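You operate a simulated robot arm through the tools that you are given. There is no shell and no other tool. Be economical: measure what you need, move in short steps, check, and stop when the job is done.

You run a simulated two-armed robot. Do the job below in one go: nothing can be reset, and whatever is moved stays where it is left.

Task
Hold the test box, plug the sensor in, show 90 on the monitor, then switch both off; leave it plugged.
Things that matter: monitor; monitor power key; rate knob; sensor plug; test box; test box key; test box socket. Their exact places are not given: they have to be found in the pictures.

The check looks at the end state, three seconds after you hand in, the way a careful person would. Anything else that was tipped, shoved, dropped, spilled or broken makes it a failure.

Robot
Two 7-joint arms with two-finger parallel grippers on one trunk, on a base that drives. Base frame: it is fixed to the floor where the robot stands at the start and does not move with it; the origin is under the middle of the robot, x ahead of it, y to its left, z up. Lengths are in m, angles in degrees, forces in N, time in s.
The left shoulder is at the start at [0.07, 0.163, 1.395], the right one opposite. With the tool pointing down near the work surface each hand reaches from about 0.1 to 0.84 m from the robot's upright axis, wherever it stands, measured 20 degrees to its own side. Places, roughly: monitor [-0.6, -0.8, 0.7]; monitor power key [-0.6, -0.7, 1.2]; rate knob [0.6, 0.3, 0.9]; test box key [0.6, 0.2, 0.9]; test box socket [0.6, 0.2, 0.9]. Payload 3.43 kg a hand.
The tool frame of a hand sits at the grasp point between the pads (the TCP): z along the fingers, y along the line on which they close. The tips reach 0.034 m beyond it. Largest opening 0.128 m; finger width 0.024, thickness 0.012; the body of the gripper, 0.048 by 0.13 m, starts 0.096 m behind the TCP.
Orientation is that of the tool frame in the base frame, as a unit quaternion [w, x, y, z]. With the fingers straight down and closing along the base's y, the tool's x points along the base's -x, its y along +y and its z along -z.

Tools
- The arms move only by the tool jog_arm. It takes "left_increments", "right_increments" or both (then of equal length, played together; a hand with none holds still); each is a list of rows, each a list of 3 entries, a list of its own where there are three numbers: the turn, a rotation vector about the tool's x, y, z in degrees, then the shift along the tool's x, y, z in m, then the opening in per cent of the stroke, from 0 (shut) to 100 (fully open). In form: [[[ax, ay, az], [tx, ty, tz], claw], ...]. A call has 1 to 20 rows; each row shifts and turns the commanded pose from where the row before left it, along the tool's axes as they then stand. Each row takes 0.2 s and may step no farther than 0.05 m and 8.6 degrees from the row before; otherwise, or with a gripper value out of range, the whole call is refused. Where a pose cannot be reached the arm comes as near as it can. A force on the tool above 90 N (or 10 N above the force at the start of the call, whichever is more), or a blocked arm, ends the call early, and 0.2 s more pass. Each finger travels about 0.153 m/s and halts on what it meets, pressing with about 27 N; the grip force reading is that of the motor and also rises with nothing between the fingers. The clock runs only during rows and for 0.2 s after the last one: add rows that do not move to give the fingers time. It gives the time, the measured TCP pose, the force on the tool (base axes), the opening and the grip force at its end, in the units of the frame above (readings bear some noise), with the torque about the TCP (base axes, N m) and any sound that the robot's microphone picked up.
- Cameras (640 x 400 px; columns grow to the right, rows downward): "scene" is now at [0.1159, -0.0473, 1.6071]; the picture's right is [-0.60, -0.80, 0.00], its down [-0.58, 0.43, -0.69] and it looks along [0.56, -0.41, -0.72] (base axes); focal length 214 px, centre (320, 200). "left" rides on the left gripper at [0.076, 0.011, -0.16] in its tool frame; the picture's right is [-0.15, 0.99, 0.00], its down [-0.88, -0.13, -0.46] and it looks along [-0.45, -0.07, 0.89] (tool axes); focal length 234 px, centre (320, 200). "right" rides on the right gripper at [0.076, -0.011, -0.16] in its tool frame; the picture's right is [0.15, 0.99, 0.00], its down [-0.88, 0.13, -0.46] and it looks along [-0.45, 0.07, 0.89] (tool axes); focal length 234 px, centre (320, 200).
- snapshot(camera): a new picture of that camera. No time passes.
- slide_trunk(by): slides the trunk up (or, below 0, down) by that many m; the arms and the scene camera ride with it, the base frame stays. It gives what a move gives, with no picture.
- roll_base(legs): drives the robot by 1 to 6 legs, each [ahead, left, turn to the left] in m, m and degrees, along the robot's own axes; the way and the turn of a leg run together, so that a leg with both is an arc; at most 1.5 m and 180 degrees a leg. The arms and the cameras ride along, it lands a little off, and it stops where it bumps. It gives what a move gives.
- head_to(pan, tilt): turns the head with the scene camera to pan (to the left, within 86 degrees either way) and tilt (down, from -29 to 69), counted from straight ahead of the robot. It gives what a move gives.
- pixel_to_xyz(camera, pixels): for up to 12 pixels [column, row] of the newest picture of that camera ("zoom" is the newest enlarged one), the place [x, y, z] in the base frame of the surface seen there, good to about 0.002 m. No time passes.
- inspect(camera, box): a new picture of the part [left, top, right, bottom] of that camera's present view, enlarged. No time passes.
- finish_job(): hands the job in; it is judged then, once.

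Go step by step. Measure first, check grasps and placings, and put right what went wrong. The budget is 80 turns and 78 pictures, counting those below and the enlarged ones. Unless the task says otherwise, let go and move clear before handing in, and close with one line.

The tools are called after "Request:" by a JSON object that holds its "fn" and its "kwargs". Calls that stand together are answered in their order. jog_arm: Moves the arms, as the interface text tells. Its arguments: {"type":"object","properties":{"left_increments":{"type":"array","items":{"type":"array"}},"right_increments":{"type":"array","items":{"type":"array"}}},"required":[]} The other tools are called the same way: slide_trunk (by) slides the trunk up or down; roll_base (legs) drives the base; head_to (pan, tilt) turns the head that bears the scene camera; snapshot (camera) takes a picture; pixel_to_xyz (camera, pixels) gives the place of the surface under pixels of a picture; inspect (camera, box) takes an enlarged picture of a part of a camera's view; finish_job () hands the job in.

At the start:

```text
t: 0.0
left_tool_pos: [0.4882, 0.3194, 1.3443]
left_tcp_rot: [0.001, -0.001, 1.0, 0.0]
left_force: [0.8, 0.9, -0.2]
left_wrist_torque: [0.0, -0.01, -0.02]
left_gripper_width: 0.1278
left_grip_force: 0.1
right_tool_pos: [0.495, -0.1637, 1.353]
right_tcp_rot: [0.0, 0.0, 1.0, 0.0]
right_force: [0.3, 0.8, -0.3]
right_wrist_torque: [0.02, -0.05, 0.01]
right_gripper_width: 0.1281
right_grip_force: 0.0
trunk travel left (down, up): [-0.875, 0.065]
robot x, y, heading: [-0.0001, 0.0035, -0.1]
head pan, tilt: [-36.6, 46.0]
```

scene: 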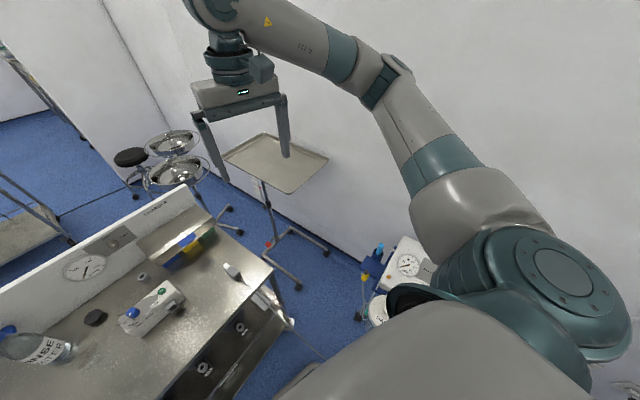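
right: 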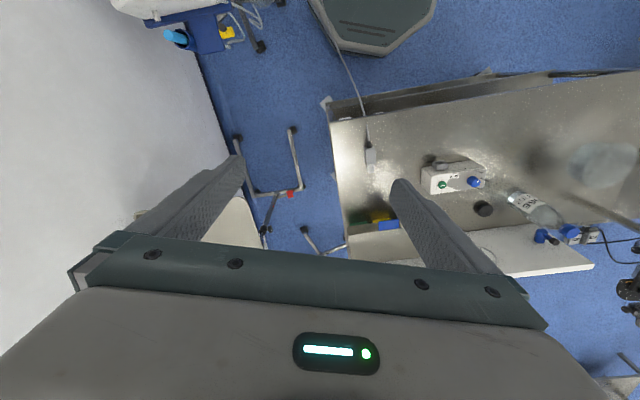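
left: 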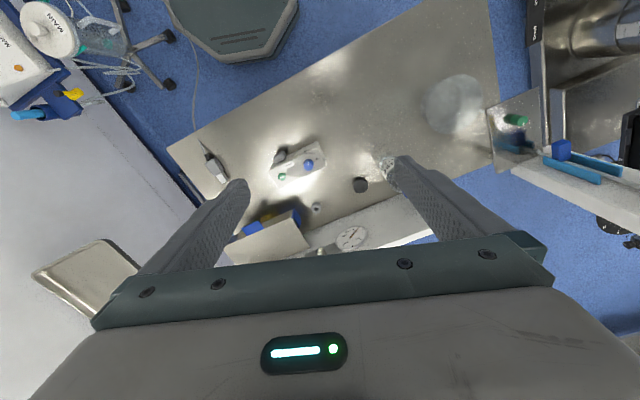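

The white test box with a blue knob and green key is near (155,305) in the scene, and the sensor plug is near (232,270). I'll look closer at both from the scene and left-hand cameras.

Request:
{"fn": "inspect", "kwargs": {"camera": "scene", "box": [80, 230, 300, 368]}}

Request:
{"fn": "inspect", "kwargs": {"camera": "left", "box": [180, 100, 400, 238]}}

Request:
{"fn": "head_to", "kwargs": {"pan": 15, "tilt": 50}}

Request:
{"fn": "snapshot", "kwargs": {"camera": "scene"}}

```text
2.90 times, centred on (190, 299) of scene
```

zoom: 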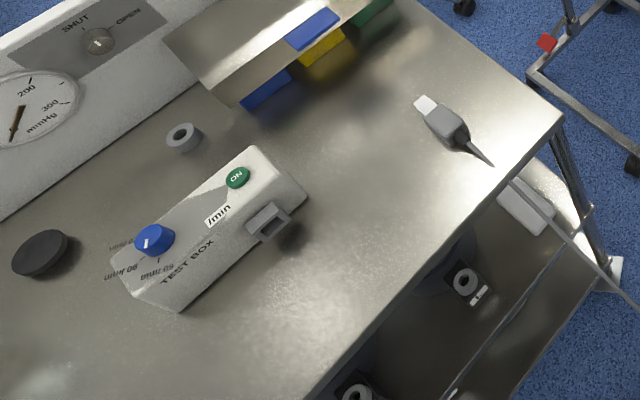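

```text
2.90 times, centred on (290, 169) of left
```

zoom: 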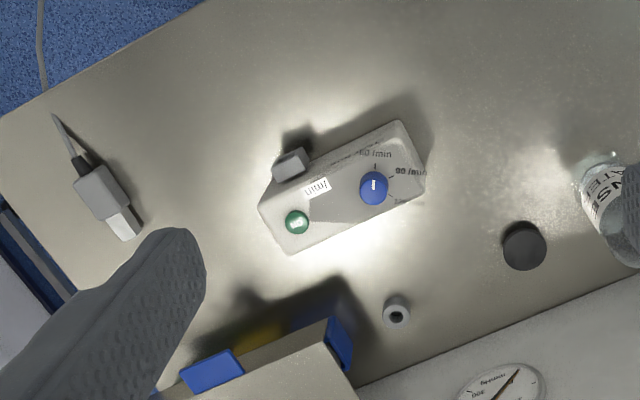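

```text
t: 1.2
left_tool_pos: [0.4885, 0.3197, 1.3433]
left_tcp_rot: [0.0, 0.0, 1.0, 0.001]
left_force: [0.3, 0.0, 0.2]
left_wrist_torque: [0.0, -0.01, -0.01]
left_gripper_width: 0.128
left_grip_force: 0.1
right_tool_pos: [0.495, -0.1626, 1.3531]
right_tcp_rot: [0.0, 0.0, 1.0, 0.0]
right_force: [0.0, 0.4, -0.5]
right_wrist_torque: [0.01, -0.01, 0.01]
right_gripper_width: 0.1281
right_grip_force: 0.1
trunk travel left (down, up): [-0.875, 0.065]
robot x, y, heading: [0.0016, -0.0006, -0.1]
head pan, tilt: [15.0, 50.0]
```

```text
72 pictures are left
```

scene: 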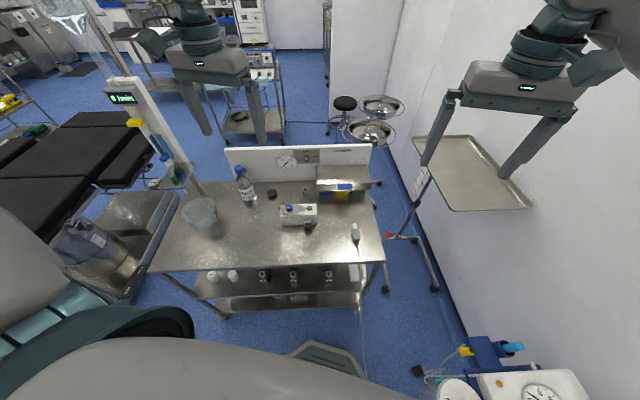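

The table is ahead, with the plug at about (355,232) and the box at (298,214). Next I'll look for the monitor to the rear right and measure the box parts.

Request:
{"fn": "inspect", "kwargs": {"camera": "scene", "box": [250, 165, 394, 255]}}

Request:
{"fn": "head_to", "kwargs": {"pan": -86, "tilt": 25}}

Request:
{"fn": "snapshot", "kwargs": {"camera": "scene"}}

```text
4.44 times, centred on (322, 210) of scene
```

zoom: 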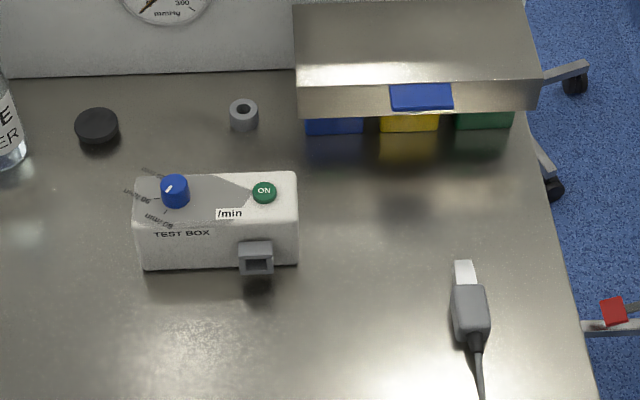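

```text
t: 3.0
left_tool_pos: [0.4877, 0.32, 1.345]
left_tcp_rot: [0.0, 0.0, 1.0, 0.0]
left_force: [0.0, 0.1, 0.0]
left_wrist_torque: [0.02, 0.03, -0.02]
left_gripper_width: 0.1282
left_grip_force: 0.1
right_tool_pos: [0.4947, -0.1634, 1.3538]
right_tcp_rot: [0.0, 0.0, 1.0, 0.001]
right_force: [0.9, 0.1, -1.0]
right_wrist_torque: [0.0, -0.03, -0.04]
right_gripper_width: 0.1282
right_grip_force: 0.1
trunk travel left (down, up): [-0.875, 0.065]
robot x, y, heading: [-0.001, -0.0007, -0.1]
head pan, tilt: [-85.9, 25.0]
```

```text
70 pictures are left
```

scene: 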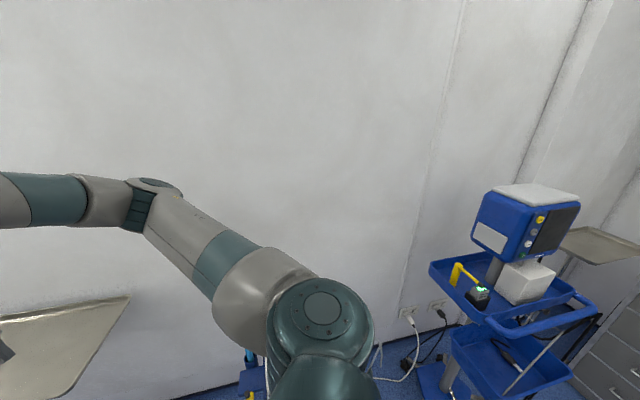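

The monitor is the blue unit on a trolley at (525,220). I'll enlarge it and measure points.

Request:
{"fn": "inspect", "kwargs": {"camera": "scene", "box": [420, 170, 612, 290]}}

Request:
{"fn": "pixel_to_xyz", "kwargs": {"camera": "scene", "pixels": [[530, 194], [527, 244], [532, 230], [541, 219], [556, 230], [578, 206], [484, 285], [520, 283], [455, 280], [580, 310], [500, 310], [480, 350]]}}

```text
3.33 times, centred on (516, 230) of scene
```

zoom: 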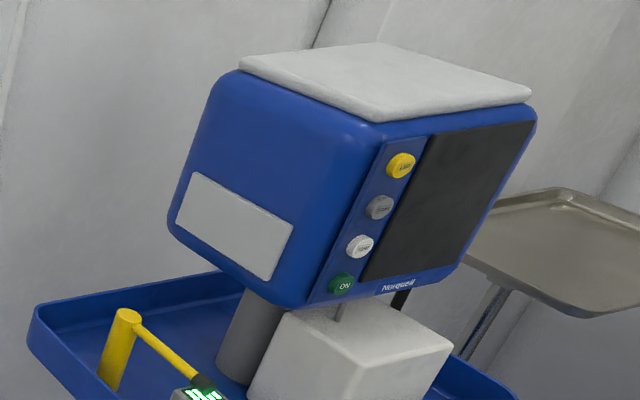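

```text
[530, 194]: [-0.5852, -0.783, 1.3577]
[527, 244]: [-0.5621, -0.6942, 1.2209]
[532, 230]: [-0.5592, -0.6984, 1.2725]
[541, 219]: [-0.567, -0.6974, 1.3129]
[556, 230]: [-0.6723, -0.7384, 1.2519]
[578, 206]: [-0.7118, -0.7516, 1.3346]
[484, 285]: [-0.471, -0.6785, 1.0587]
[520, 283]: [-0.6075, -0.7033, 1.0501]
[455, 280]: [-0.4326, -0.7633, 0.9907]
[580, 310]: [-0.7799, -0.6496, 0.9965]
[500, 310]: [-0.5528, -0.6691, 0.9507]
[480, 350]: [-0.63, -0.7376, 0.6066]
```

The green ON key on the monitor is at zoom (342,284). I'll measure it and its face, then go back to the box.

Request:
{"fn": "pixel_to_xyz", "kwargs": {"camera": "zoom", "pixels": [[342, 284], [337, 287], [360, 246], [401, 165], [325, 295], [380, 205], [400, 260], [500, 150], [455, 262], [338, 276], [390, 350], [360, 325]]}}

Request:
{"fn": "head_to", "kwargs": {"pan": 15, "tilt": 60}}

Request:
{"fn": "inspect", "kwargs": {"camera": "scene", "box": [270, 140, 350, 190]}}

Request:
{"fn": "snapshot", "kwargs": {"camera": "scene"}}

```text
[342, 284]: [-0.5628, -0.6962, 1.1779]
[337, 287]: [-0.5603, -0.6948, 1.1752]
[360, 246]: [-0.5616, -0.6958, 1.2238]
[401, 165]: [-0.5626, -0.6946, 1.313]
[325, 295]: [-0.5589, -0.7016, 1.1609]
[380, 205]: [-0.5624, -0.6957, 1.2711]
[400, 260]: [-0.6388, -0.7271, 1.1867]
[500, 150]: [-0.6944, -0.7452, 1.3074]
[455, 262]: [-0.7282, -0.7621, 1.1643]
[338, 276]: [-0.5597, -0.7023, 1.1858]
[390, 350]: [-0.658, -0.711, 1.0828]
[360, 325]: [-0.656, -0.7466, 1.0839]
```

```text
t: 4.7
left_tool_pos: [0.487, 0.3194, 1.3425]
left_tcp_rot: [0.0, 0.0, 1.0, -0.001]
left_force: [-0.2, -0.3, -1.2]
left_wrist_torque: [-0.02, -0.03, -0.01]
left_gripper_width: 0.128
left_grip_force: 0.0
right_tool_pos: [0.4952, -0.1623, 1.3541]
right_tcp_rot: [0.0, 0.001, 1.0, 0.0]
right_force: [-0.6, 0.1, 0.6]
right_wrist_torque: [-0.01, 0.02, 0.01]
right_gripper_width: 0.1281
right_grip_force: 0.0
trunk travel left (down, up): [-0.875, 0.065]
robot x, y, heading: [-0.0007, -0.002, 0.1]
head pan, tilt: [15.0, 60.0]
```

```text
8.00 times, centred on (310, 165) of scene
```

zoom: 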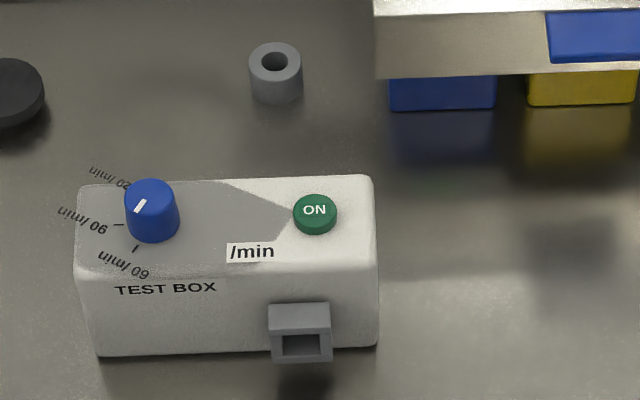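

```text
67 pictures are left
```

scene: 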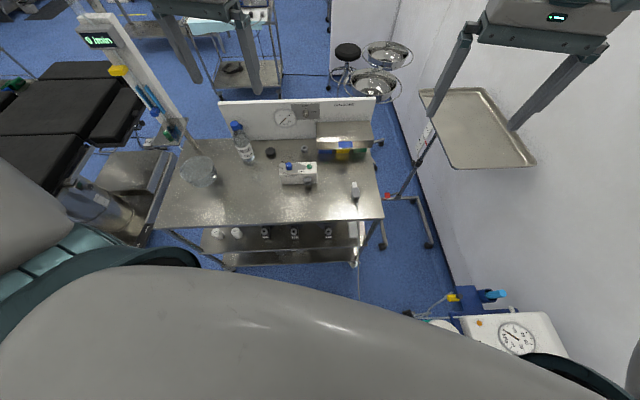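

I'll measure box corners, knob, key, and socket in this zoom.

Request:
{"fn": "pixel_to_xyz", "kwargs": {"camera": "zoom", "pixels": [[152, 188], [315, 209], [301, 318], [300, 347], [272, 333], [330, 333], [82, 275], [370, 272], [368, 182], [85, 188], [118, 225], [135, 248]]}}

Request:
{"fn": "inspect", "kwargs": {"camera": "left", "box": [256, 130, 336, 180]}}

Request:
{"fn": "inspect", "kwargs": {"camera": "left", "box": [180, 130, 260, 180]}}

```text
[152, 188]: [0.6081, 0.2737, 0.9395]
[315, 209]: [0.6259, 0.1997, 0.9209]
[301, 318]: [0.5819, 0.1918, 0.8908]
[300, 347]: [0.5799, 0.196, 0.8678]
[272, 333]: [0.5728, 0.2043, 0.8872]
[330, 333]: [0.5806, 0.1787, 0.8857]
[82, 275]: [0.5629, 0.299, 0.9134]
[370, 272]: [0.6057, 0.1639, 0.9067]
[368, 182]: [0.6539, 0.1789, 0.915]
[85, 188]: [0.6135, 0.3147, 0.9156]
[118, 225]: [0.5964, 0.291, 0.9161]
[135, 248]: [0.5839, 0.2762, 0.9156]
```

```text
8.00 times, centred on (296, 155) of left
```

zoom: 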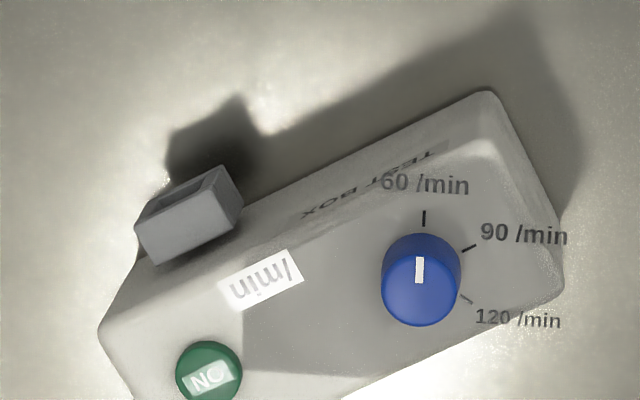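

```text
8.00 times, centred on (220, 155) of left
```

zoom: 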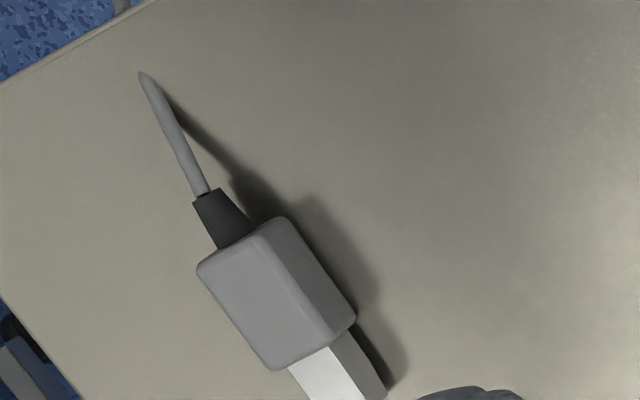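

The knob's mark points at 60 (straight up in the left zoom), and 90 is clockwise from it. I'll measure the plug in the latest left zoom.

Request:
{"fn": "pixel_to_xyz", "kwargs": {"camera": "zoom", "pixels": [[145, 75], [205, 188], [222, 218], [203, 268], [275, 222], [272, 362], [330, 345], [352, 320], [310, 380], [240, 290], [340, 395], [400, 60]]}}

Request:
{"fn": "inspect", "kwargs": {"camera": "left", "box": [256, 130, 336, 180]}}

Request:
{"fn": "pixel_to_xyz", "kwargs": {"camera": "zoom", "pixels": [[424, 218], [468, 248], [467, 299], [420, 260], [418, 280], [208, 380], [158, 212], [222, 182], [135, 225], [195, 225], [487, 95], [100, 325]]}}

```text
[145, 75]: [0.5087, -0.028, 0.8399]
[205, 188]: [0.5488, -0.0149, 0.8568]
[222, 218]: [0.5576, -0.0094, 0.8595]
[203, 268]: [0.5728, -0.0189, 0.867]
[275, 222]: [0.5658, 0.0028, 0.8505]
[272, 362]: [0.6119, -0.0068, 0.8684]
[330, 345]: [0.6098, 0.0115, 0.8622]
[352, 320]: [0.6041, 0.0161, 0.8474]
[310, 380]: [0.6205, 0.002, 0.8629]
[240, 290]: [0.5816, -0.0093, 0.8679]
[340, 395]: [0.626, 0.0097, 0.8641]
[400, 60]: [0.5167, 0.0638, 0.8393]
```

```text
8.00 times, centred on (296, 155) of left
```

zoom: 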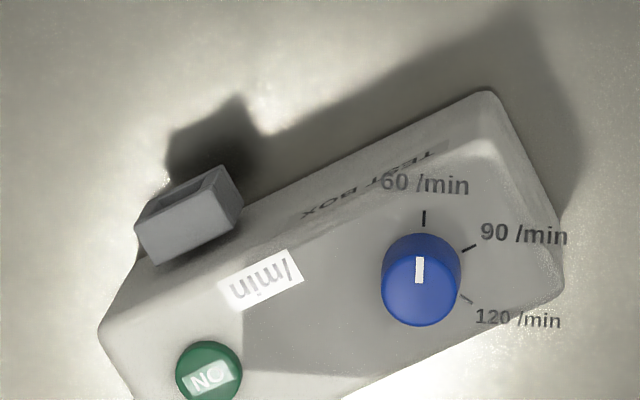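

```text
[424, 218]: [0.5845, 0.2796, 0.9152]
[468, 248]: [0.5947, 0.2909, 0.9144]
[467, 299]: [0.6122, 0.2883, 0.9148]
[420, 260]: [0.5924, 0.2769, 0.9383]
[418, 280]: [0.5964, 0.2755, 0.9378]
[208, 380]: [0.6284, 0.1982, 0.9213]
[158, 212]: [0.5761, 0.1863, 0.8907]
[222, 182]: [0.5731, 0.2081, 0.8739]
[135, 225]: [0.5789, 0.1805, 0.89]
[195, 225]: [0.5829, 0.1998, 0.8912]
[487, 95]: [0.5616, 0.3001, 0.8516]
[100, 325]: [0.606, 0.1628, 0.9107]
```

The box yaw is about 18°, and the plug is already nearly parallel to the socket axis. Before moving, I'll measure the shelf, board and bottle heights in the scene view for clearance.

Request:
{"fn": "pixel_to_xyz", "kwargs": {"camera": "scene", "pixels": [[320, 128], [320, 143], [370, 128], [300, 103], [250, 110], [237, 124], [245, 155], [304, 150], [270, 153], [200, 165], [385, 205], [180, 125]]}}

Request:
{"fn": "jog_arm", "kwargs": {"right_increments": [[[0, 0, -6], [0, 0, 0], 100], [[0, 0, -6], [0, 0, 0], 100], [[0, 0, -6], [0, 0, 0], 100], [[0, 0, 0], [-0.04, 0.05, 0], 100], [[0, 0, 0], [-0.04, 0.05, 0.02], 100], [[0, 0, 0], [-0.04, 0.035, 0.03], 100], [[0, 0, 0], [-0.04, 0.035, 0.03], 100]]}}

```text
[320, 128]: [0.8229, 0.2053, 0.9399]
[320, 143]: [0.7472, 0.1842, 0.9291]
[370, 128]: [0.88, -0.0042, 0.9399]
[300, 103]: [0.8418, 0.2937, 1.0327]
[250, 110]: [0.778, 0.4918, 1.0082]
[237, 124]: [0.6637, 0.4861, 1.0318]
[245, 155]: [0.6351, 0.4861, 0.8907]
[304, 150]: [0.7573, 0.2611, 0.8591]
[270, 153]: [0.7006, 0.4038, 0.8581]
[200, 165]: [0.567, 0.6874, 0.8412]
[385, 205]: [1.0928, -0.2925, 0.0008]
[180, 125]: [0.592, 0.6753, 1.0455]
```

```text
refused: row 4 steps farther than a row can; nothing moved
```

Each row is limited to 0.05 m in total. I'll turn both hands in place: right −108° so it closes across the box depth with its camera outward, left +42° for the knob.

Request:
{"fn": "jog_arm", "kwargs": {"right_increments": [[[0, 0, -8.3], [0, 0, 0], 100], [[0, 0, -8.3], [0, 0, 0], 100], [[0, 0, -8.3], [0, 0, 0], 100], [[0, 0, -8.3], [0, 0, 0], 100], [[0, 0, -8.3], [0, 0, 0], 100], [[0, 0, -8.3], [0, 0, 0], 100], [[0, 0, -8.3], [0, 0, 0], 100], [[0, 0, -8.3], [0, 0, 0], 100], [[0, 0, -8.3], [0, 0, 0], 100], [[0, 0, -8.3], [0, 0, 0], 100], [[0, 0, -8.3], [0, 0, 0], 100], [[0, 0, -8.3], [0, 0, 0], 100], [[0, 0, -8.4], [0, 0, 0], 100]], "left_increments": [[[0, 0, 0], [-0.014, -0.0056, 0.018], 100], [[0, 0, 0], [-0.014, -0.0056, 0.018], 100], [[0, 0, 0], [-0.014, -0.0056, 0.018], 100], [[0, 0, 0], [-0.014, -0.0056, 0.018], 100], [[0, 0, 0], [-0.014, -0.0056, 0.018], 100], [[0, 0, 0], [-0.014, -0.0056, 0.018], 100], [[0, 0, 0], [-0.014, -0.0056, 0.018], 100], [[0, 0, 0], [-0.014, -0.0056, 0.018], 100], [[0, 0, 8.4], [0, 0, 0], 60], [[0, 0, 8.4], [0, 0, 0], 60], [[0, 0, 8.4], [0, 0, 0], 60], [[0, 0, 8.4], [0, 0, 0], 60], [[0, 0, 8.4], [0, 0, 0], 60]]}}

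Request:
{"fn": "snapshot", "kwargs": {"camera": "scene"}}

```text
t: 7.5
left_tool_pos: [0.5999, 0.2763, 1.1992]
left_tcp_rot: [0.001, 0.359, 0.933, 0.0]
left_force: [0.0, 0.0, -0.5]
left_wrist_torque: [0.0, -0.04, -0.01]
left_gripper_width: 0.0768
left_grip_force: 0.1
right_tool_pos: [0.3704, -0.1029, 1.3422]
right_tcp_rot: [0.0, 0.809, -0.588, 0.001]
right_force: [-0.4, 0.6, 0.0]
right_wrist_torque: [-0.01, 0.0, -0.01]
right_gripper_width: 0.1282
right_grip_force: 0.0
right hand out of reach, approached as far as the arm can: row 10, 11, 12, 13
trunk travel left (down, up): [-0.875, 0.065]
robot x, y, heading: [0.0015, 0.0027, -0.0]
head pan, tilt: [15.0, 60.0]
```

```text
63 pictures are left
```

scene: 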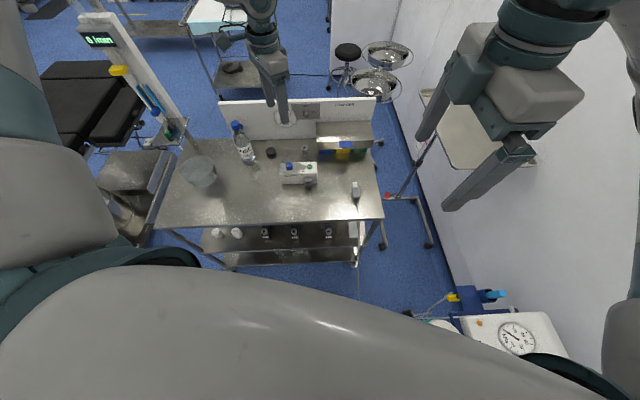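

The right hand reached the orientation but was pulled in to (0.37,−0.10). I'll move it down and forward, then see where it settles.

Request:
{"fn": "jog_arm", "kwargs": {"right_increments": [[[0, 0, 0], [0, 0, 0.04], 100], [[0, 0, 0], [0, 0, 0.04], 100], [[0, 0, 0], [0, 0, 0.04], 100], [[0, 0, 0], [0, 0, 0.04], 100], [[0, 0, 0], [-0.02, -0.025, 0.03], 100], [[0, 0, 0], [-0.02, -0.025, 0.03], 100], [[0, 0, 0], [-0.02, -0.025, 0], 100], [[0, 0, 0], [-0.02, -0.025, 0], 100]]}}

```text
t: 9.3
left_tool_pos: [0.6019, 0.2754, 1.1999]
left_tcp_rot: [0.0, 0.358, 0.934, -0.001]
left_force: [0.8, -0.6, 0.5]
left_wrist_torque: [-0.02, 0.04, 0.01]
left_gripper_width: 0.077
left_grip_force: 0.1
right_tool_pos: [0.3797, -0.0444, 1.2108]
right_tcp_rot: [0.001, 0.807, -0.59, 0.0]
right_force: [-0.4, 0.4, -0.6]
right_wrist_torque: [-0.04, -0.01, -0.03]
right_gripper_width: 0.1278
right_grip_force: 0.1
right hand out of reach, approached as far as the arm can: row 3, 4, 5, 6, 7
trunk travel left (down, up): [-0.875, 0.065]
robot x, y, heading: [0.0031, 0.002, -0.1]
head pan, tilt: [15.0, 60.0]
```

That orientation is out of reach for the right arm. I'll rotate it back and use the opposite yaw (+72°), then tilt so the fingers point left-down onto the box's right end.

Request:
{"fn": "jog_arm", "kwargs": {"right_increments": [[[0, 0, 8.5], [0.02, 0, -0.015], 100], [[0, 0, 8.5], [0.02, 0, -0.015], 100], [[0, 0, 8.5], [0.02, 0, -0.01], 100], [[0, 0, 8.5], [0.02, 0, -0.01], 100], [[0, 0, 8.5], [0, 0, 0], 100], [[0, 0, 8.5], [0, 0, 0], 100], [[0, 0, 8.5], [0, 0, 0], 100], [[0, 0, 8.5], [0, 0, 0], 100], [[0, 0, 8.5], [0, 0, 0], 100], [[0, 0, 8.5], [0, 0, 0], 100], [[0, 0, 8.5], [0, 0, 0], 100], [[0, 0, 8.5], [0, 0, 0], 100], [[0, 0, 8.5], [0, 0, 0], 100], [[0, 0, 8.5], [0, 0, 0], 100], [[0, 0, 8.5], [0, 0, 0], 100], [[0, 0, 8.5], [0, 0, 0], 100], [[0, 0, 8.5], [0, 0, 0], 100], [[0, 0, 8.5], [0, 0, 0], 100], [[0, 0, 8.5], [0, 0, 0], 100], [[0, 0, 8.5], [0, 0, 0], 100]]}}

```text
t: 13.5
left_tool_pos: [0.6008, 0.2755, 1.1995]
left_tcp_rot: [-0.001, 0.358, 0.934, 0.0]
left_force: [-0.4, -0.2, -0.4]
left_wrist_torque: [-0.03, -0.02, -0.04]
left_gripper_width: 0.0765
left_grip_force: 0.0
right_tool_pos: [0.3891, -0.1228, 1.2612]
right_tcp_rot: [0.0, 0.516, 0.856, 0.0]
right_force: [0.4, -0.4, 0.4]
right_wrist_torque: [-0.01, 0.01, -0.02]
right_gripper_width: 0.1281
right_grip_force: 0.1
trunk travel left (down, up): [-0.875, 0.065]
robot x, y, heading: [-0.0005, -0.0008, 0.2]
head pan, tilt: [15.0, 60.0]
```

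The yaw is now about +62°. I'll finish it to +72°, tilt 50°, and move to above the box's right end.

Request:
{"fn": "jog_arm", "kwargs": {"right_increments": [[[0, 0, 5], [0, 0, 0], 100], [[0, 0, 4.9], [0, 0, 0], 100], [[0, 8.4, 0], [0, 0, 0], 100], [[0, 8.4, 0], [0, 0, 0], 100], [[0, 8.4, 0], [0, 0, 0], 100], [[0, 8.4, 0], [0, 0, 0], 100], [[0, 8.4, 0], [0, 0, 0], 100], [[0, 8, 0], [0, 0, 0], 100], [[0, 0, 0], [-0.0024, 0.032, 0.0299], 100], [[0, 0, 0], [-0.0024, 0.032, 0.0299], 100], [[0, 0, 0], [-0.0024, 0.032, 0.0299], 100], [[0, 0, 0], [-0.0024, 0.032, 0.0299], 100], [[0, 0, 0], [-0.0024, 0.032, 0.0299], 100], [[0, 0, 0], [-0.0024, 0.032, 0.0299], 100], [[0, 0, 0], [-0.0024, 0.032, 0.0299], 100], [[0, 0, 0], [-0.0024, 0.032, 0.0299], 100], [[0, 0, 0], [-0.0024, 0.032, 0.0299], 100], [[0, 0, 0], [-0.0024, 0.032, 0.0299], 100]]}}

Request:
{"fn": "snapshot", "kwargs": {"camera": "right"}}

Request:
{"fn": "snapshot", "kwargs": {"camera": "left"}}

```text
t: 17.3
left_tool_pos: [0.6003, 0.2773, 1.199]
left_tcp_rot: [0.0, 0.358, 0.934, -0.001]
left_force: [-0.1, 0.6, -0.1]
left_wrist_torque: [-0.05, 0.03, -0.01]
left_gripper_width: 0.0769
left_grip_force: 0.1
right_tool_pos: [0.6303, 0.1807, 1.046]
right_tcp_rot: [-0.341, 0.533, 0.734, 0.248]
right_force: [0.3, 0.6, -0.1]
right_wrist_torque: [0.02, 0.04, 0.0]
right_gripper_width: 0.1282
right_grip_force: 0.1
trunk travel left (down, up): [-0.875, 0.065]
robot x, y, heading: [0.0004, 0.0015, 0.1]
head pan, tilt: [15.0, 60.0]
```

```text
62 pictures are left
```

right: 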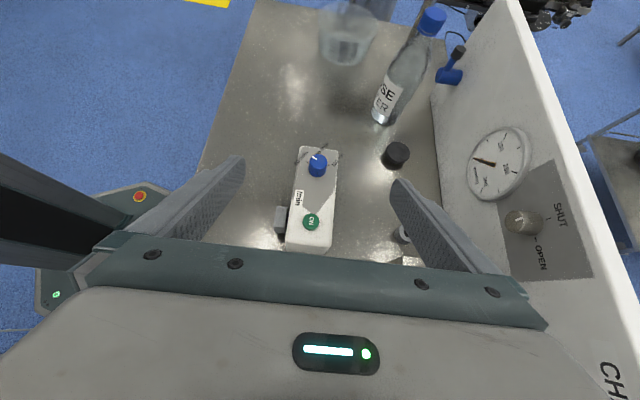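

```text
61 pictures are left
```

left: 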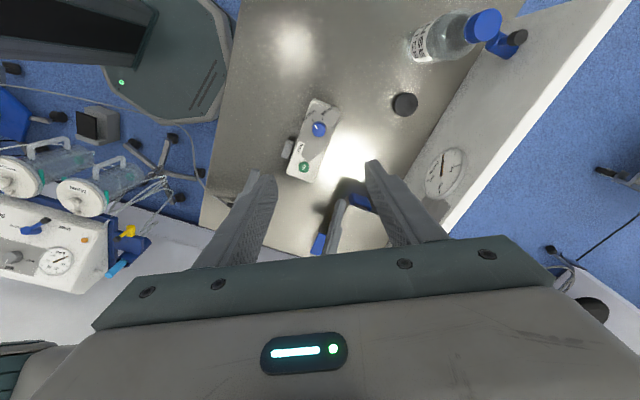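

Both hands are above the box. I'll measure the box edges in the right picture to centre the grip.

Request:
{"fn": "inspect", "kwargs": {"camera": "right", "box": [260, 130, 372, 200]}}

Request:
{"fn": "inspect", "kwargs": {"camera": "right", "box": [256, 140, 368, 260]}}

Request:
{"fn": "pixel_to_xyz", "kwargs": {"camera": "right", "pixels": [[318, 158], [311, 220], [293, 244], [329, 250], [301, 152], [336, 155], [283, 208], [277, 230], [318, 165], [311, 150], [327, 190], [297, 190]]}}

```text
5.71 times, centred on (316, 165) of right
```

zoom: 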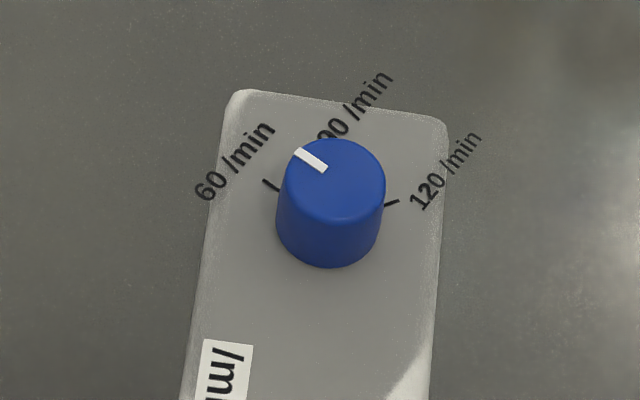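

```text
3.33 times, centred on (312, 200) of right
```

zoom: 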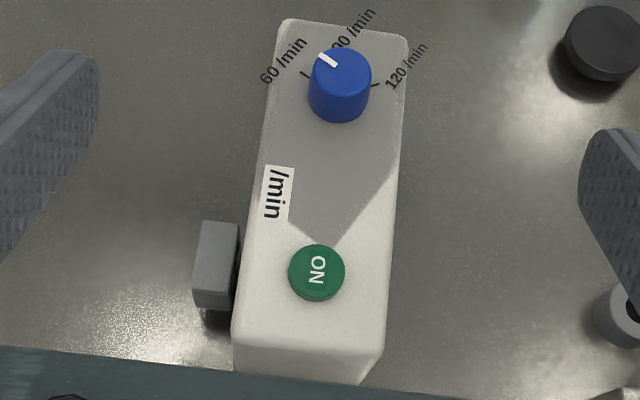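

```text
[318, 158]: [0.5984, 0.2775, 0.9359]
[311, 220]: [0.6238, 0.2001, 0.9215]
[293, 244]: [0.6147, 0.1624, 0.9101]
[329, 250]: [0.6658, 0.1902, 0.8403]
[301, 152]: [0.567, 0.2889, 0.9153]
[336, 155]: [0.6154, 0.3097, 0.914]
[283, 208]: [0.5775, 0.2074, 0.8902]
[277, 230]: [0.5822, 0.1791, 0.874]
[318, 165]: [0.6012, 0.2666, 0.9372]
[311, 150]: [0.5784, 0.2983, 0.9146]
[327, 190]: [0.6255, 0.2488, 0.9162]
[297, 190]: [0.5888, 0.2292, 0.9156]
```

The grip centre agrees with the numbers. I'll lower the right hand straight down and close on the box end.

Request:
{"fn": "jog_arm", "kwargs": {"right_increments": [[[0, 0, 0], [-0.023, -0.0007, 0.0193], 100], [[0, 0, 0], [-0.023, -0.0007, 0.0193], 100], [[0, 0, 0], [-0.023, -0.0007, 0.0193], 80], [[0, 0, 0], [-0.023, -0.0007, 0.0193], 60], [[0, 0, 0], [0, 0, 0], 48], [[0, 0, 0], [0, 0, 0], 42], [[0, 0, 0], [0, 0, 0], 30], [[0, 0, 0], [0, 0, 0], 20], [[0, 0, 0], [0, 0, 0], 20]]}}

Request:
{"fn": "snapshot", "kwargs": {"camera": "right"}}

```text
t: 19.3
left_tool_pos: [0.6001, 0.2757, 1.2]
left_tcp_rot: [0.0, 0.358, 0.934, 0.0]
left_force: [0.0, 0.2, 0.0]
left_wrist_torque: [-0.03, 0.0, -0.03]
left_gripper_width: 0.077
left_grip_force: 0.0
right_tool_pos: [0.6235, 0.1784, 0.9293]
right_tcp_rot: [-0.342, 0.532, 0.734, 0.248]
right_force: [0.2, 0.2, -0.7]
right_wrist_torque: [0.2, -0.1, -0.1]
right_gripper_width: 0.0596
right_grip_force: 26.8
trunk travel left (down, up): [-0.875, 0.065]
robot x, y, heading: [0.0011, 0.0004, -0.1]
head pan, tilt: [15.0, 60.0]
```

```text
58 pictures are left
```

right: 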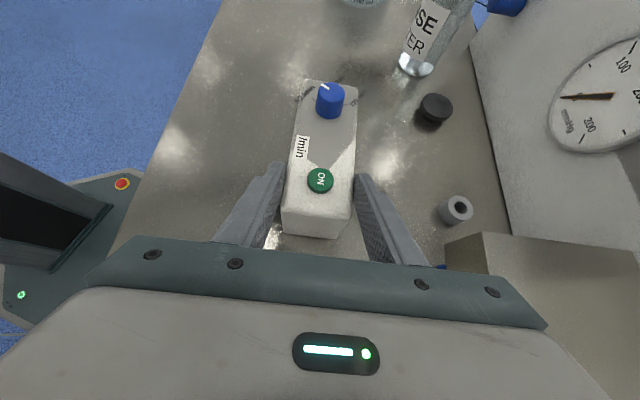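

The box is gripped (width 0.0596). I'll re-measure the knob before lowering the left hand.

Request:
{"fn": "inspect", "kwargs": {"camera": "right", "box": [290, 70, 370, 120]}}

Request:
{"fn": "pixel_to_xyz", "kwargs": {"camera": "zoom", "pixels": [[320, 130], [220, 135], [425, 155], [315, 220], [330, 360], [270, 110], [320, 180]]}}

```text
8.00 times, centred on (330, 95) of right
```

zoom: 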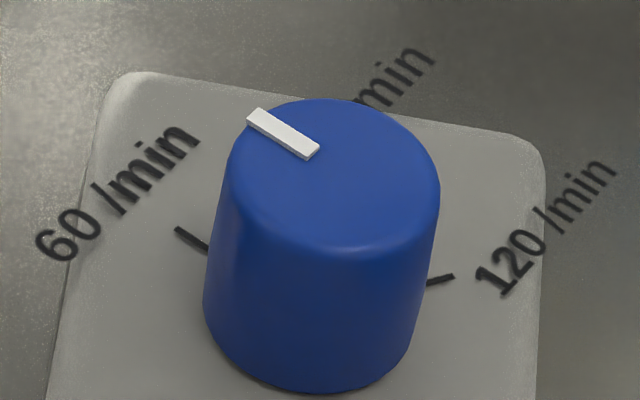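

```text
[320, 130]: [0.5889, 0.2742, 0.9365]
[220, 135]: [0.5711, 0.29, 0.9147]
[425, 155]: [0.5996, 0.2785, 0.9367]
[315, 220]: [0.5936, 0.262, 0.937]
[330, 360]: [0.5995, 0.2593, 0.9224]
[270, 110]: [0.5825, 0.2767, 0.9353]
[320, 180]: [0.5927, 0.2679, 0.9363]
```

The box moved about 6 mm when gripped, and the knob centre is now about (0.594,0.270). I'll lower the left hand around the knob and close gently.

Request:
{"fn": "jog_arm", "kwargs": {"left_increments": [[[0, 0, 0], [0.0008, -0.0081, 0.04], 45], [[0, 0, 0], [0, 0, 0.041], 45], [[0, 0, 0], [0, 0, 0.041], 45], [[0, 0, 0], [0, 0, 0.041], 45], [[0, 0, 0], [0, 0, 0.041], 45], [[0, 0, 0], [0, 0, 0.041], 45], [[0, 0, 0], [0, 0, 0], 45]]}}

Request:
{"fn": "inspect", "kwargs": {"camera": "right", "box": [240, 40, 400, 140]}}

Request:
{"fn": "snapshot", "kwargs": {"camera": "left"}}

```text
t: 20.9
left_tool_pos: [0.5588, 0.3074, 1.0117]
left_tcp_rot: [0.001, 0.358, 0.934, 0.0]
left_force: [-0.7, 0.4, -0.2]
left_wrist_torque: [0.04, -0.02, 0.0]
left_gripper_width: 0.0575
left_grip_force: 0.1
left hand out of reach, approached as far as the arm can: row 4, 5, 6
right_tool_pos: [0.6232, 0.1782, 0.9294]
right_tcp_rot: [-0.343, 0.532, 0.734, 0.248]
right_force: [-0.1, 0.2, -0.5]
right_wrist_torque: [-0.05, -0.08, -0.04]
right_gripper_width: 0.0599
right_grip_force: 26.8
trunk travel left (down, up): [-0.875, 0.065]
robot x, y, heading: [-0.0007, 0.0037, 0.2]
head pan, tilt: [15.0, 60.0]
```

```text
4.00 times, centred on (320, 90) of right
```

zoom: 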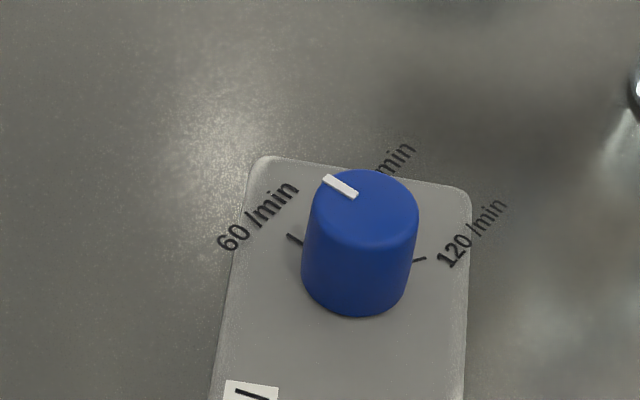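

```text
55 pictures are left
```

left: 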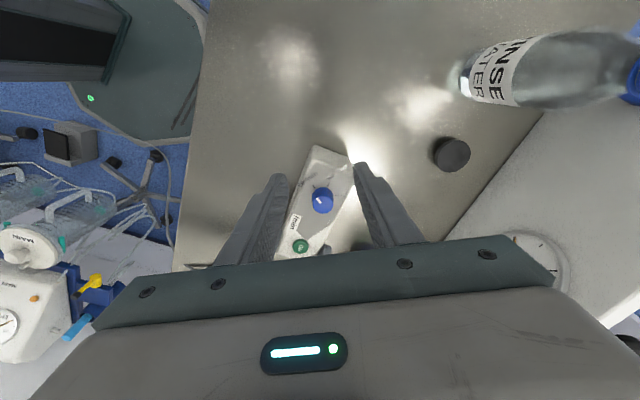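

The left arm can't get low at this yaw. With the right hand tilted there's room for the hand's natural yaw, so I'll lift and turn it by −72° (−30° from its start yaw).

Request:
{"fn": "jog_arm", "kwargs": {"left_increments": [[[0, 0, 0], [0, 0, -0.04], 45], [[0, 0, 0], [0, 0, -0.03], 45], [[0, 0, -8], [0, 0, 0], 45], [[0, 0, -8], [0, 0, 0], 45], [[0, 0, -8], [0, 0, 0], 45], [[0, 0, -8], [0, 0, 0], 45], [[0, 0, -8], [0, 0, 0], 45], [[0, 0, -8], [0, 0, 0], 45], [[0, 0, -8], [0, 0, 0], 45], [[0, 0, -8], [0, 0, 0], 45], [[0, 0, -8], [0, 0, 0], 45]]}}

```text
t: 23.3
left_tool_pos: [0.5599, 0.3062, 1.0813]
left_tcp_rot: [0.0, -0.261, 0.965, 0.0]
left_force: [0.0, 0.3, -0.2]
left_wrist_torque: [0.01, -0.02, -0.02]
left_gripper_width: 0.0572
left_grip_force: 0.0
right_tool_pos: [0.6228, 0.1769, 0.9291]
right_tcp_rot: [-0.343, 0.532, 0.734, 0.248]
right_force: [0.7, -0.1, -0.5]
right_wrist_torque: [-0.09, -0.11, -0.09]
right_gripper_width: 0.0596
right_grip_force: 26.8
trunk travel left (down, up): [-0.875, 0.065]
robot x, y, heading: [-0.0006, -0.0024, 0.2]
head pan, tilt: [15.0, 60.0]
```

Yaw is now −30°. I'll move over the knob at (0.594,0.270) and down to z≈0.957.

Request:
{"fn": "jog_arm", "kwargs": {"left_increments": [[[0, 0, 0], [-0.0056, -0.0243, 0], 45], [[0, 0, 0], [-0.0056, -0.0242, 0], 45], [[0, 0, 0], [0, 0, 0.03], 45], [[0, 0, 0], [0, 0, 0.03], 45], [[0, 0, 0], [0, 0, 0.03], 45], [[0, 0, 0], [0, 0, 0.0343], 45], [[0, 0, 0], [0, 0, 0], 45]]}}

Request:
{"fn": "inspect", "kwargs": {"camera": "right", "box": [240, 40, 400, 140]}}

Request:
{"fn": "inspect", "kwargs": {"camera": "left", "box": [200, 120, 440, 270]}}

```text
t: 24.9
left_tool_pos: [0.5599, 0.3075, 1.0142]
left_tcp_rot: [0.0, -0.259, 0.966, -0.001]
left_force: [-0.2, 0.7, 0.2]
left_wrist_torque: [0.02, 0.03, 0.02]
left_gripper_width: 0.0578
left_grip_force: 0.0
left hand out of reach, approached as far as the arm can: row 3, 4, 5, 6
right_tool_pos: [0.6234, 0.1784, 0.9287]
right_tcp_rot: [-0.343, 0.531, 0.734, 0.248]
right_force: [-0.8, 0.4, -1.2]
right_wrist_torque: [0.03, -0.02, 0.05]
right_gripper_width: 0.0595
right_grip_force: 26.8
trunk travel left (down, up): [-0.875, 0.065]
robot x, y, heading: [0.0014, -0.0001, -0.3]
head pan, tilt: [15.0, 60.0]
```

```text
4.00 times, centred on (320, 90) of right
```

zoom: 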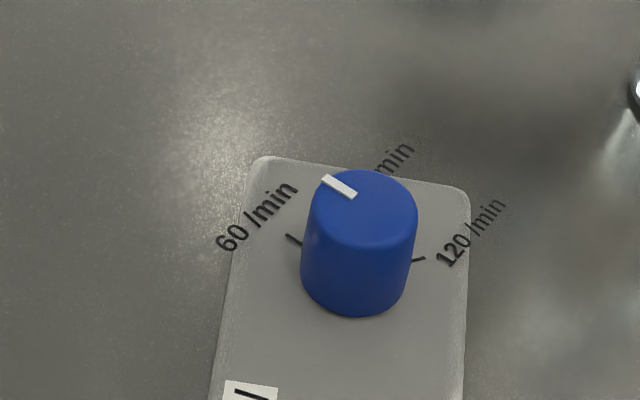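

```text
2.67 times, centred on (320, 195) of left
```

zoom: 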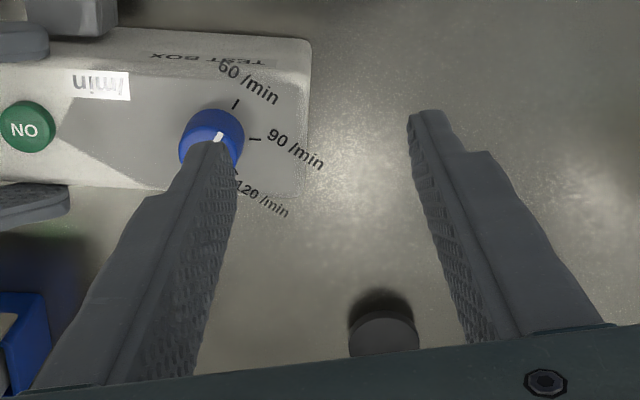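

Both tries stop at the same point regardless of yaw, so the left arm is limited by shoulder height. I'll release the box, raise both hands, lower the trunk 0.25 m and redo it.

Request:
{"fn": "jog_arm", "kwargs": {"right_increments": [[[0, 0, 0], [0, 0, 0], 60], [[0, 0, 0], [0, 0, 0], 80], [[0, 0, 0], [0, 0, 0], 100], [[0, 0, 0], [0.0288, 0, -0.0241], 100], [[0, 0, 0], [0.0288, 0, -0.0241], 100], [[0, 0, 0], [0.0288, 0, -0.0241], 100], [[0, 0, 0], [0.0288, 0, -0.0241], 100], [[0, 0, 0], [0.0288, 0, -0.0241], 100], [[0, 0, 0], [0.0288, 0, -0.0241], 100], [[0, 0, 0], [0.0288, 0, -0.0241], 100], [[0, 0, 0], [0.0288, 0, -0.0241], 100]], "left_increments": [[[0, 0, 0], [0, 0, -0.05], 45], [[0, 0, 0], [0, 0, -0.05], 45], [[0, 0, 0], [0, 0, -0.05], 45], [[0, 0, 0], [0, 0, -0.05], 45], [[0, 0, 0], [0, 0, -0.03], 45], [[0, 0, 0], [0, 0, 0], 45], [[0, 0, 0], [0, 0, 0], 45], [[0, 0, 0], [0, 0, 0], 45], [[0, 0, 0], [0, 0, 0], 45], [[0, 0, 0], [0, 0, 0], 45], [[0, 0, 0], [0, 0, 0], 45]]}}

```text
t: 27.3
left_tool_pos: [0.5597, 0.3064, 1.2456]
left_tcp_rot: [0.0, -0.259, 0.966, 0.0]
left_force: [-0.5, 0.2, 0.1]
left_wrist_torque: [0.0, -0.02, 0.02]
left_gripper_width: 0.0577
left_grip_force: 0.0
right_tool_pos: [0.6229, 0.1768, 1.231]
right_tcp_rot: [-0.342, 0.532, 0.734, 0.248]
right_force: [-0.1, -0.3, 0.3]
right_wrist_torque: [-0.03, -0.07, -0.01]
right_gripper_width: 0.1282
right_grip_force: 0.1
trunk travel left (down, up): [-0.875, 0.065]
robot x, y, heading: [-0.0023, -0.0002, 0.1]
head pan, tilt: [15.0, 60.0]
```

Both hands are up at about 1.24. I'll lower the trunk by 0.2.

Request:
{"fn": "slide_trunk", "kwargs": {"by": -0.2}}

Request:
{"fn": "inspect", "kwargs": {"camera": "right", "box": [240, 100, 400, 260]}}

Request:
{"fn": "pixel_to_xyz", "kwargs": {"camera": "zoom", "pixels": [[320, 200]]}}

```text
t: 29.5
left_tool_pos: [0.5615, 0.3074, 1.0451]
left_tcp_rot: [0.0, -0.258, 0.966, -0.001]
left_force: [0.7, -0.2, -0.1]
left_wrist_torque: [-0.01, 0.02, 0.02]
left_gripper_width: 0.0577
left_grip_force: 0.1
right_tool_pos: [0.6223, 0.1767, 1.0302]
right_tcp_rot: [-0.341, 0.533, 0.734, 0.248]
right_force: [0.0, -0.2, 0.3]
right_wrist_torque: [-0.03, -0.02, 0.0]
right_gripper_width: 0.128
right_grip_force: 0.0
trunk travel left (down, up): [-0.675, 0.265]
robot x, y, heading: [0.0011, 0.0004, 0.1]
head pan, tilt: [15.0, 60.0]
```

```text
2.50 times, centred on (320, 180) of right
```

zoom: 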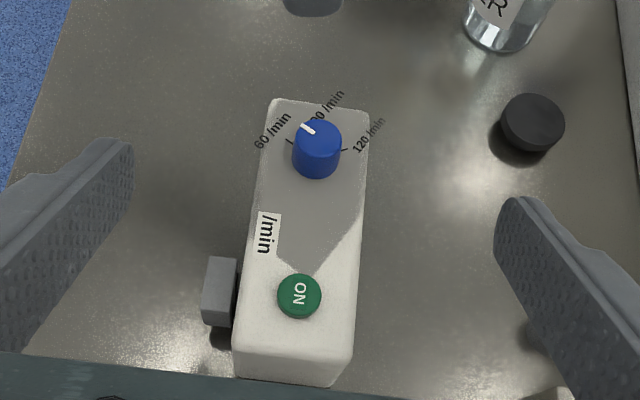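

```text
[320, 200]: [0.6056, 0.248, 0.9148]
```

The view is clear, so I'll lower the right hand and re-grip the box end while the left moves over the knob.

Request:
{"fn": "jog_arm", "kwargs": {"right_increments": [[[0, 0, 0], [-0.0263, 0, 0.0221], 100], [[0, 0, 0], [-0.0263, 0, 0.0221], 90], [[0, 0, 0], [-0.0263, 0, 0.0221], 70], [[0, 0, 0], [0, 0, 0], 50], [[0, 0, 0], [0, 0, 0], 35], [[0, 0, 0], [0, 0, 0], 20], [[0, 0, 0], [0, 0, 0], 20]], "left_increments": [[[0, 0, 0], [0, 0, 0], 45], [[0, 0, 0], [0, 0, 0], 45], [[0, 0, 0], [0, 0, 0], 45], [[0, 0, 0], [0, 0, 0], 45], [[0, 0, 0], [0, 0, 0], 45], [[0, 0, 0], [-0.0048, -0.0242, 0], 45], [[0, 0, 0], [-0.0048, -0.0242, 0], 45]]}}

Request:
{"fn": "inspect", "kwargs": {"camera": "right", "box": [280, 65, 360, 115]}}

Request:
{"fn": "pixel_to_xyz", "kwargs": {"camera": "zoom", "pixels": [[320, 120], [320, 180], [320, 240], [400, 180], [250, 160]]}}

```text
t: 31.1
left_tool_pos: [0.5961, 0.2687, 1.0435]
left_tcp_rot: [0.0, -0.259, 0.966, 0.0]
left_force: [0.1, 0.1, 0.0]
left_wrist_torque: [0.01, 0.01, -0.03]
left_gripper_width: 0.0578
left_grip_force: 0.0
right_tool_pos: [0.6237, 0.1762, 0.9277]
right_tcp_rot: [-0.342, 0.532, 0.734, 0.247]
right_force: [-0.1, 0.0, 0.0]
right_wrist_torque: [0.07, 0.13, 0.02]
right_gripper_width: 0.0597
right_grip_force: 26.8
trunk travel left (down, up): [-0.675, 0.265]
robot x, y, heading: [0.0006, -0.0016, -0.0]
head pan, tilt: [15.0, 60.0]
```

```text
8.00 times, centred on (320, 90) of right
```

zoom: 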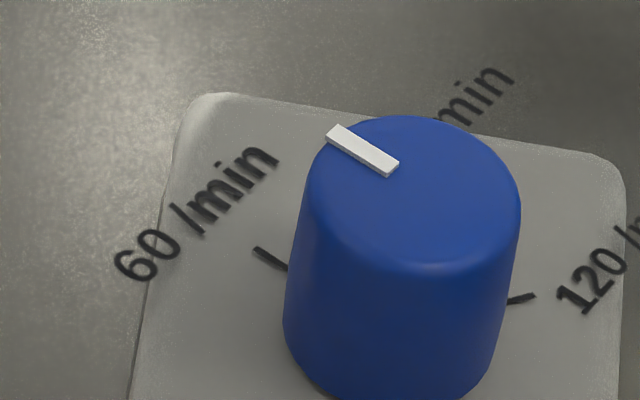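

```text
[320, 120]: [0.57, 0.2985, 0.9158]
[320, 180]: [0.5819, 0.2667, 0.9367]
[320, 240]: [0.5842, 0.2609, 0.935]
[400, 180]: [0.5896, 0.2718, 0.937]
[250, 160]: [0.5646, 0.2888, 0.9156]
```

The knob centre is now about (0.592,0.271). I'll correct 4 mm, lower to 0.957, and close on the knob.

Request:
{"fn": "jog_arm", "kwargs": {"left_increments": [[[0, 0, 0], [0.0024, 0.004, 0.02], 45], [[0, 0, 0], [0, 0, 0.033], 45], [[0, 0, 0], [0, 0, 0.033], 45], [[0, 0, 0], [0, 0, 0], 45]]}}

Request:
{"fn": "inspect", "kwargs": {"camera": "right", "box": [260, 40, 388, 120]}}

Request:
{"fn": "inspect", "kwargs": {"camera": "left", "box": [240, 120, 400, 220]}}

```text
t: 32.1
left_tool_pos: [0.5883, 0.2705, 0.9594]
left_tcp_rot: [-0.001, -0.26, 0.966, 0.0]
left_force: [-0.2, -1.0, -0.5]
left_wrist_torque: [0.0, 0.01, 0.02]
left_gripper_width: 0.0575
left_grip_force: 0.0
right_tool_pos: [0.6228, 0.1768, 0.9276]
right_tcp_rot: [-0.342, 0.532, 0.734, 0.248]
right_force: [-0.9, -0.7, 0.2]
right_wrist_torque: [-0.16, -0.05, 0.03]
right_gripper_width: 0.0594
right_grip_force: 27.1
trunk travel left (down, up): [-0.675, 0.265]
robot x, y, heading: [0.0001, 0.0008, -0.1]
head pan, tilt: [15.0, 60.0]
```

```text
5.00 times, centred on (324, 80) of right
```

zoom: 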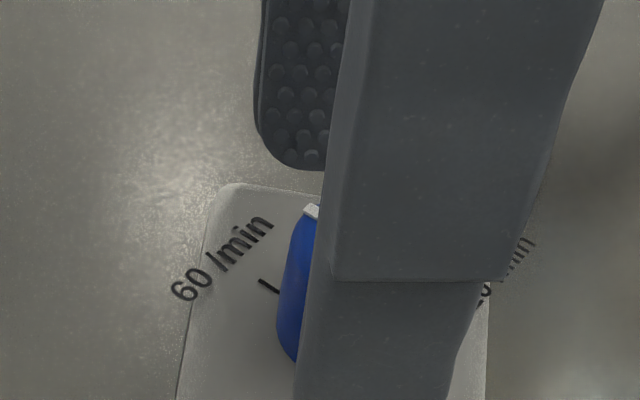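

```text
4.00 times, centred on (320, 170) of left
```

zoom: 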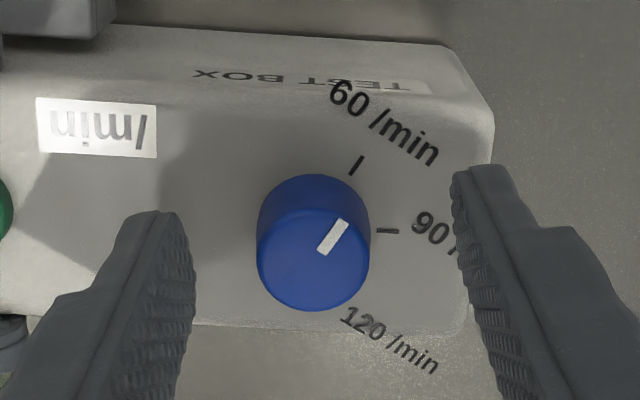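

The knob sits between the left fingers. I'll measure the knob and fingertips in this zoom to verify centring.

Request:
{"fn": "pixel_to_xyz", "kwargs": {"camera": "zoom", "pixels": [[313, 255], [260, 245], [368, 255], [313, 305], [313, 210], [175, 225], [460, 180], [358, 165], [388, 231]]}}

Request:
{"fn": "jog_arm", "kwargs": {"left_increments": [[[0, 0, 0], [0, 0, 0], 45]]}}

```text
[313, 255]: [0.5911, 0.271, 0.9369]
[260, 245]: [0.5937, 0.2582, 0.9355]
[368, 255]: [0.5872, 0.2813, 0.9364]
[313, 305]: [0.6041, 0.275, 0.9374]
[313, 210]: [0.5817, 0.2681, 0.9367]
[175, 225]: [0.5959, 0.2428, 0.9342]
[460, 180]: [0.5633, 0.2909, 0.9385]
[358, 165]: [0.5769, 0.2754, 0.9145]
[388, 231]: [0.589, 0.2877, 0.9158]
```

```text
t: 32.5
left_tool_pos: [0.5902, 0.2701, 0.9588]
left_tcp_rot: [0.0, -0.259, 0.966, 0.0]
left_force: [0.1, -0.9, 0.4]
left_wrist_torque: [0.02, 0.02, -0.05]
left_gripper_width: 0.0576
left_grip_force: 0.1
right_tool_pos: [0.6239, 0.1752, 0.9275]
right_tcp_rot: [-0.343, 0.532, 0.734, 0.247]
right_force: [-0.8, 0.8, 0.1]
right_wrist_torque: [-0.23, -0.06, 0.01]
right_gripper_width: 0.0599
right_grip_force: 27.2
trunk travel left (down, up): [-0.675, 0.265]
robot x, y, heading: [-0.0015, -0.0037, 0.2]
head pan, tilt: [15.0, 60.0]
```

Centring is within about 3 mm. I'll close on the knob and turn +60° about the tool axis, which is clockwise from above.

Request:
{"fn": "jog_arm", "kwargs": {"left_increments": [[[0, 0, 0], [-0.0025, -0.0008, 0.003], 40], [[0, 0, 0], [0, 0, 0], 30], [[0, 0, 0], [0, 0, 0], 22], [[0, 0, 0], [0, 0, 0], 15], [[0, 0, 0], [0, 0, 0], 10], [[0, 0, 0], [0, 0, 0], 10], [[0, 0, 7.5], [0, 0, 0], 10], [[0, 0, 7.5], [0, 0, 0], 10], [[0, 0, 7.5], [0, 0, 0], 10], [[0, 0, 7.5], [0, 0, 0], 10], [[0, 0, 7.5], [0, 0, 0], 10], [[0, 0, 7.5], [0, 0, 0], 10], [[0, 0, 7.5], [0, 0, 0], 10], [[0, 0, 7.5], [0, 0, 0], 10], [[0, 0, 0], [0, 0, 0], 10]]}}

Request:
{"fn": "inspect", "kwargs": {"camera": "left", "box": [240, 120, 400, 220]}}

```text
t: 35.7
left_tool_pos: [0.5914, 0.2723, 0.9546]
left_tcp_rot: [0.001, 0.26, 0.966, 0.0]
left_force: [10.4, -15.3, 1.2]
left_wrist_torque: [-0.64, -0.48, -0.01]
left_gripper_width: 0.0244
left_grip_force: 26.3
right_tool_pos: [0.6221, 0.1774, 0.9275]
right_tcp_rot: [-0.343, 0.532, 0.733, 0.248]
right_force: [-10.1, 15.1, 0.3]
right_wrist_torque: [0.15, 0.12, 0.46]
right_gripper_width: 0.0596
right_grip_force: 26.6
trunk travel left (down, up): [-0.675, 0.265]
robot x, y, heading: [0.0019, 0.0018, -0.1]
head pan, tilt: [15.0, 60.0]
```

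```text
4.00 times, centred on (320, 170) of left
```

zoom: 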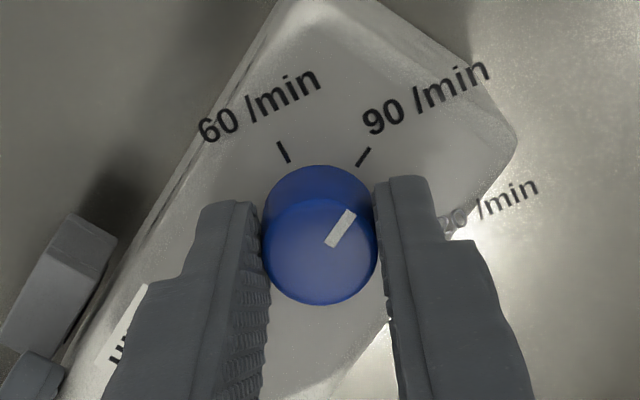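

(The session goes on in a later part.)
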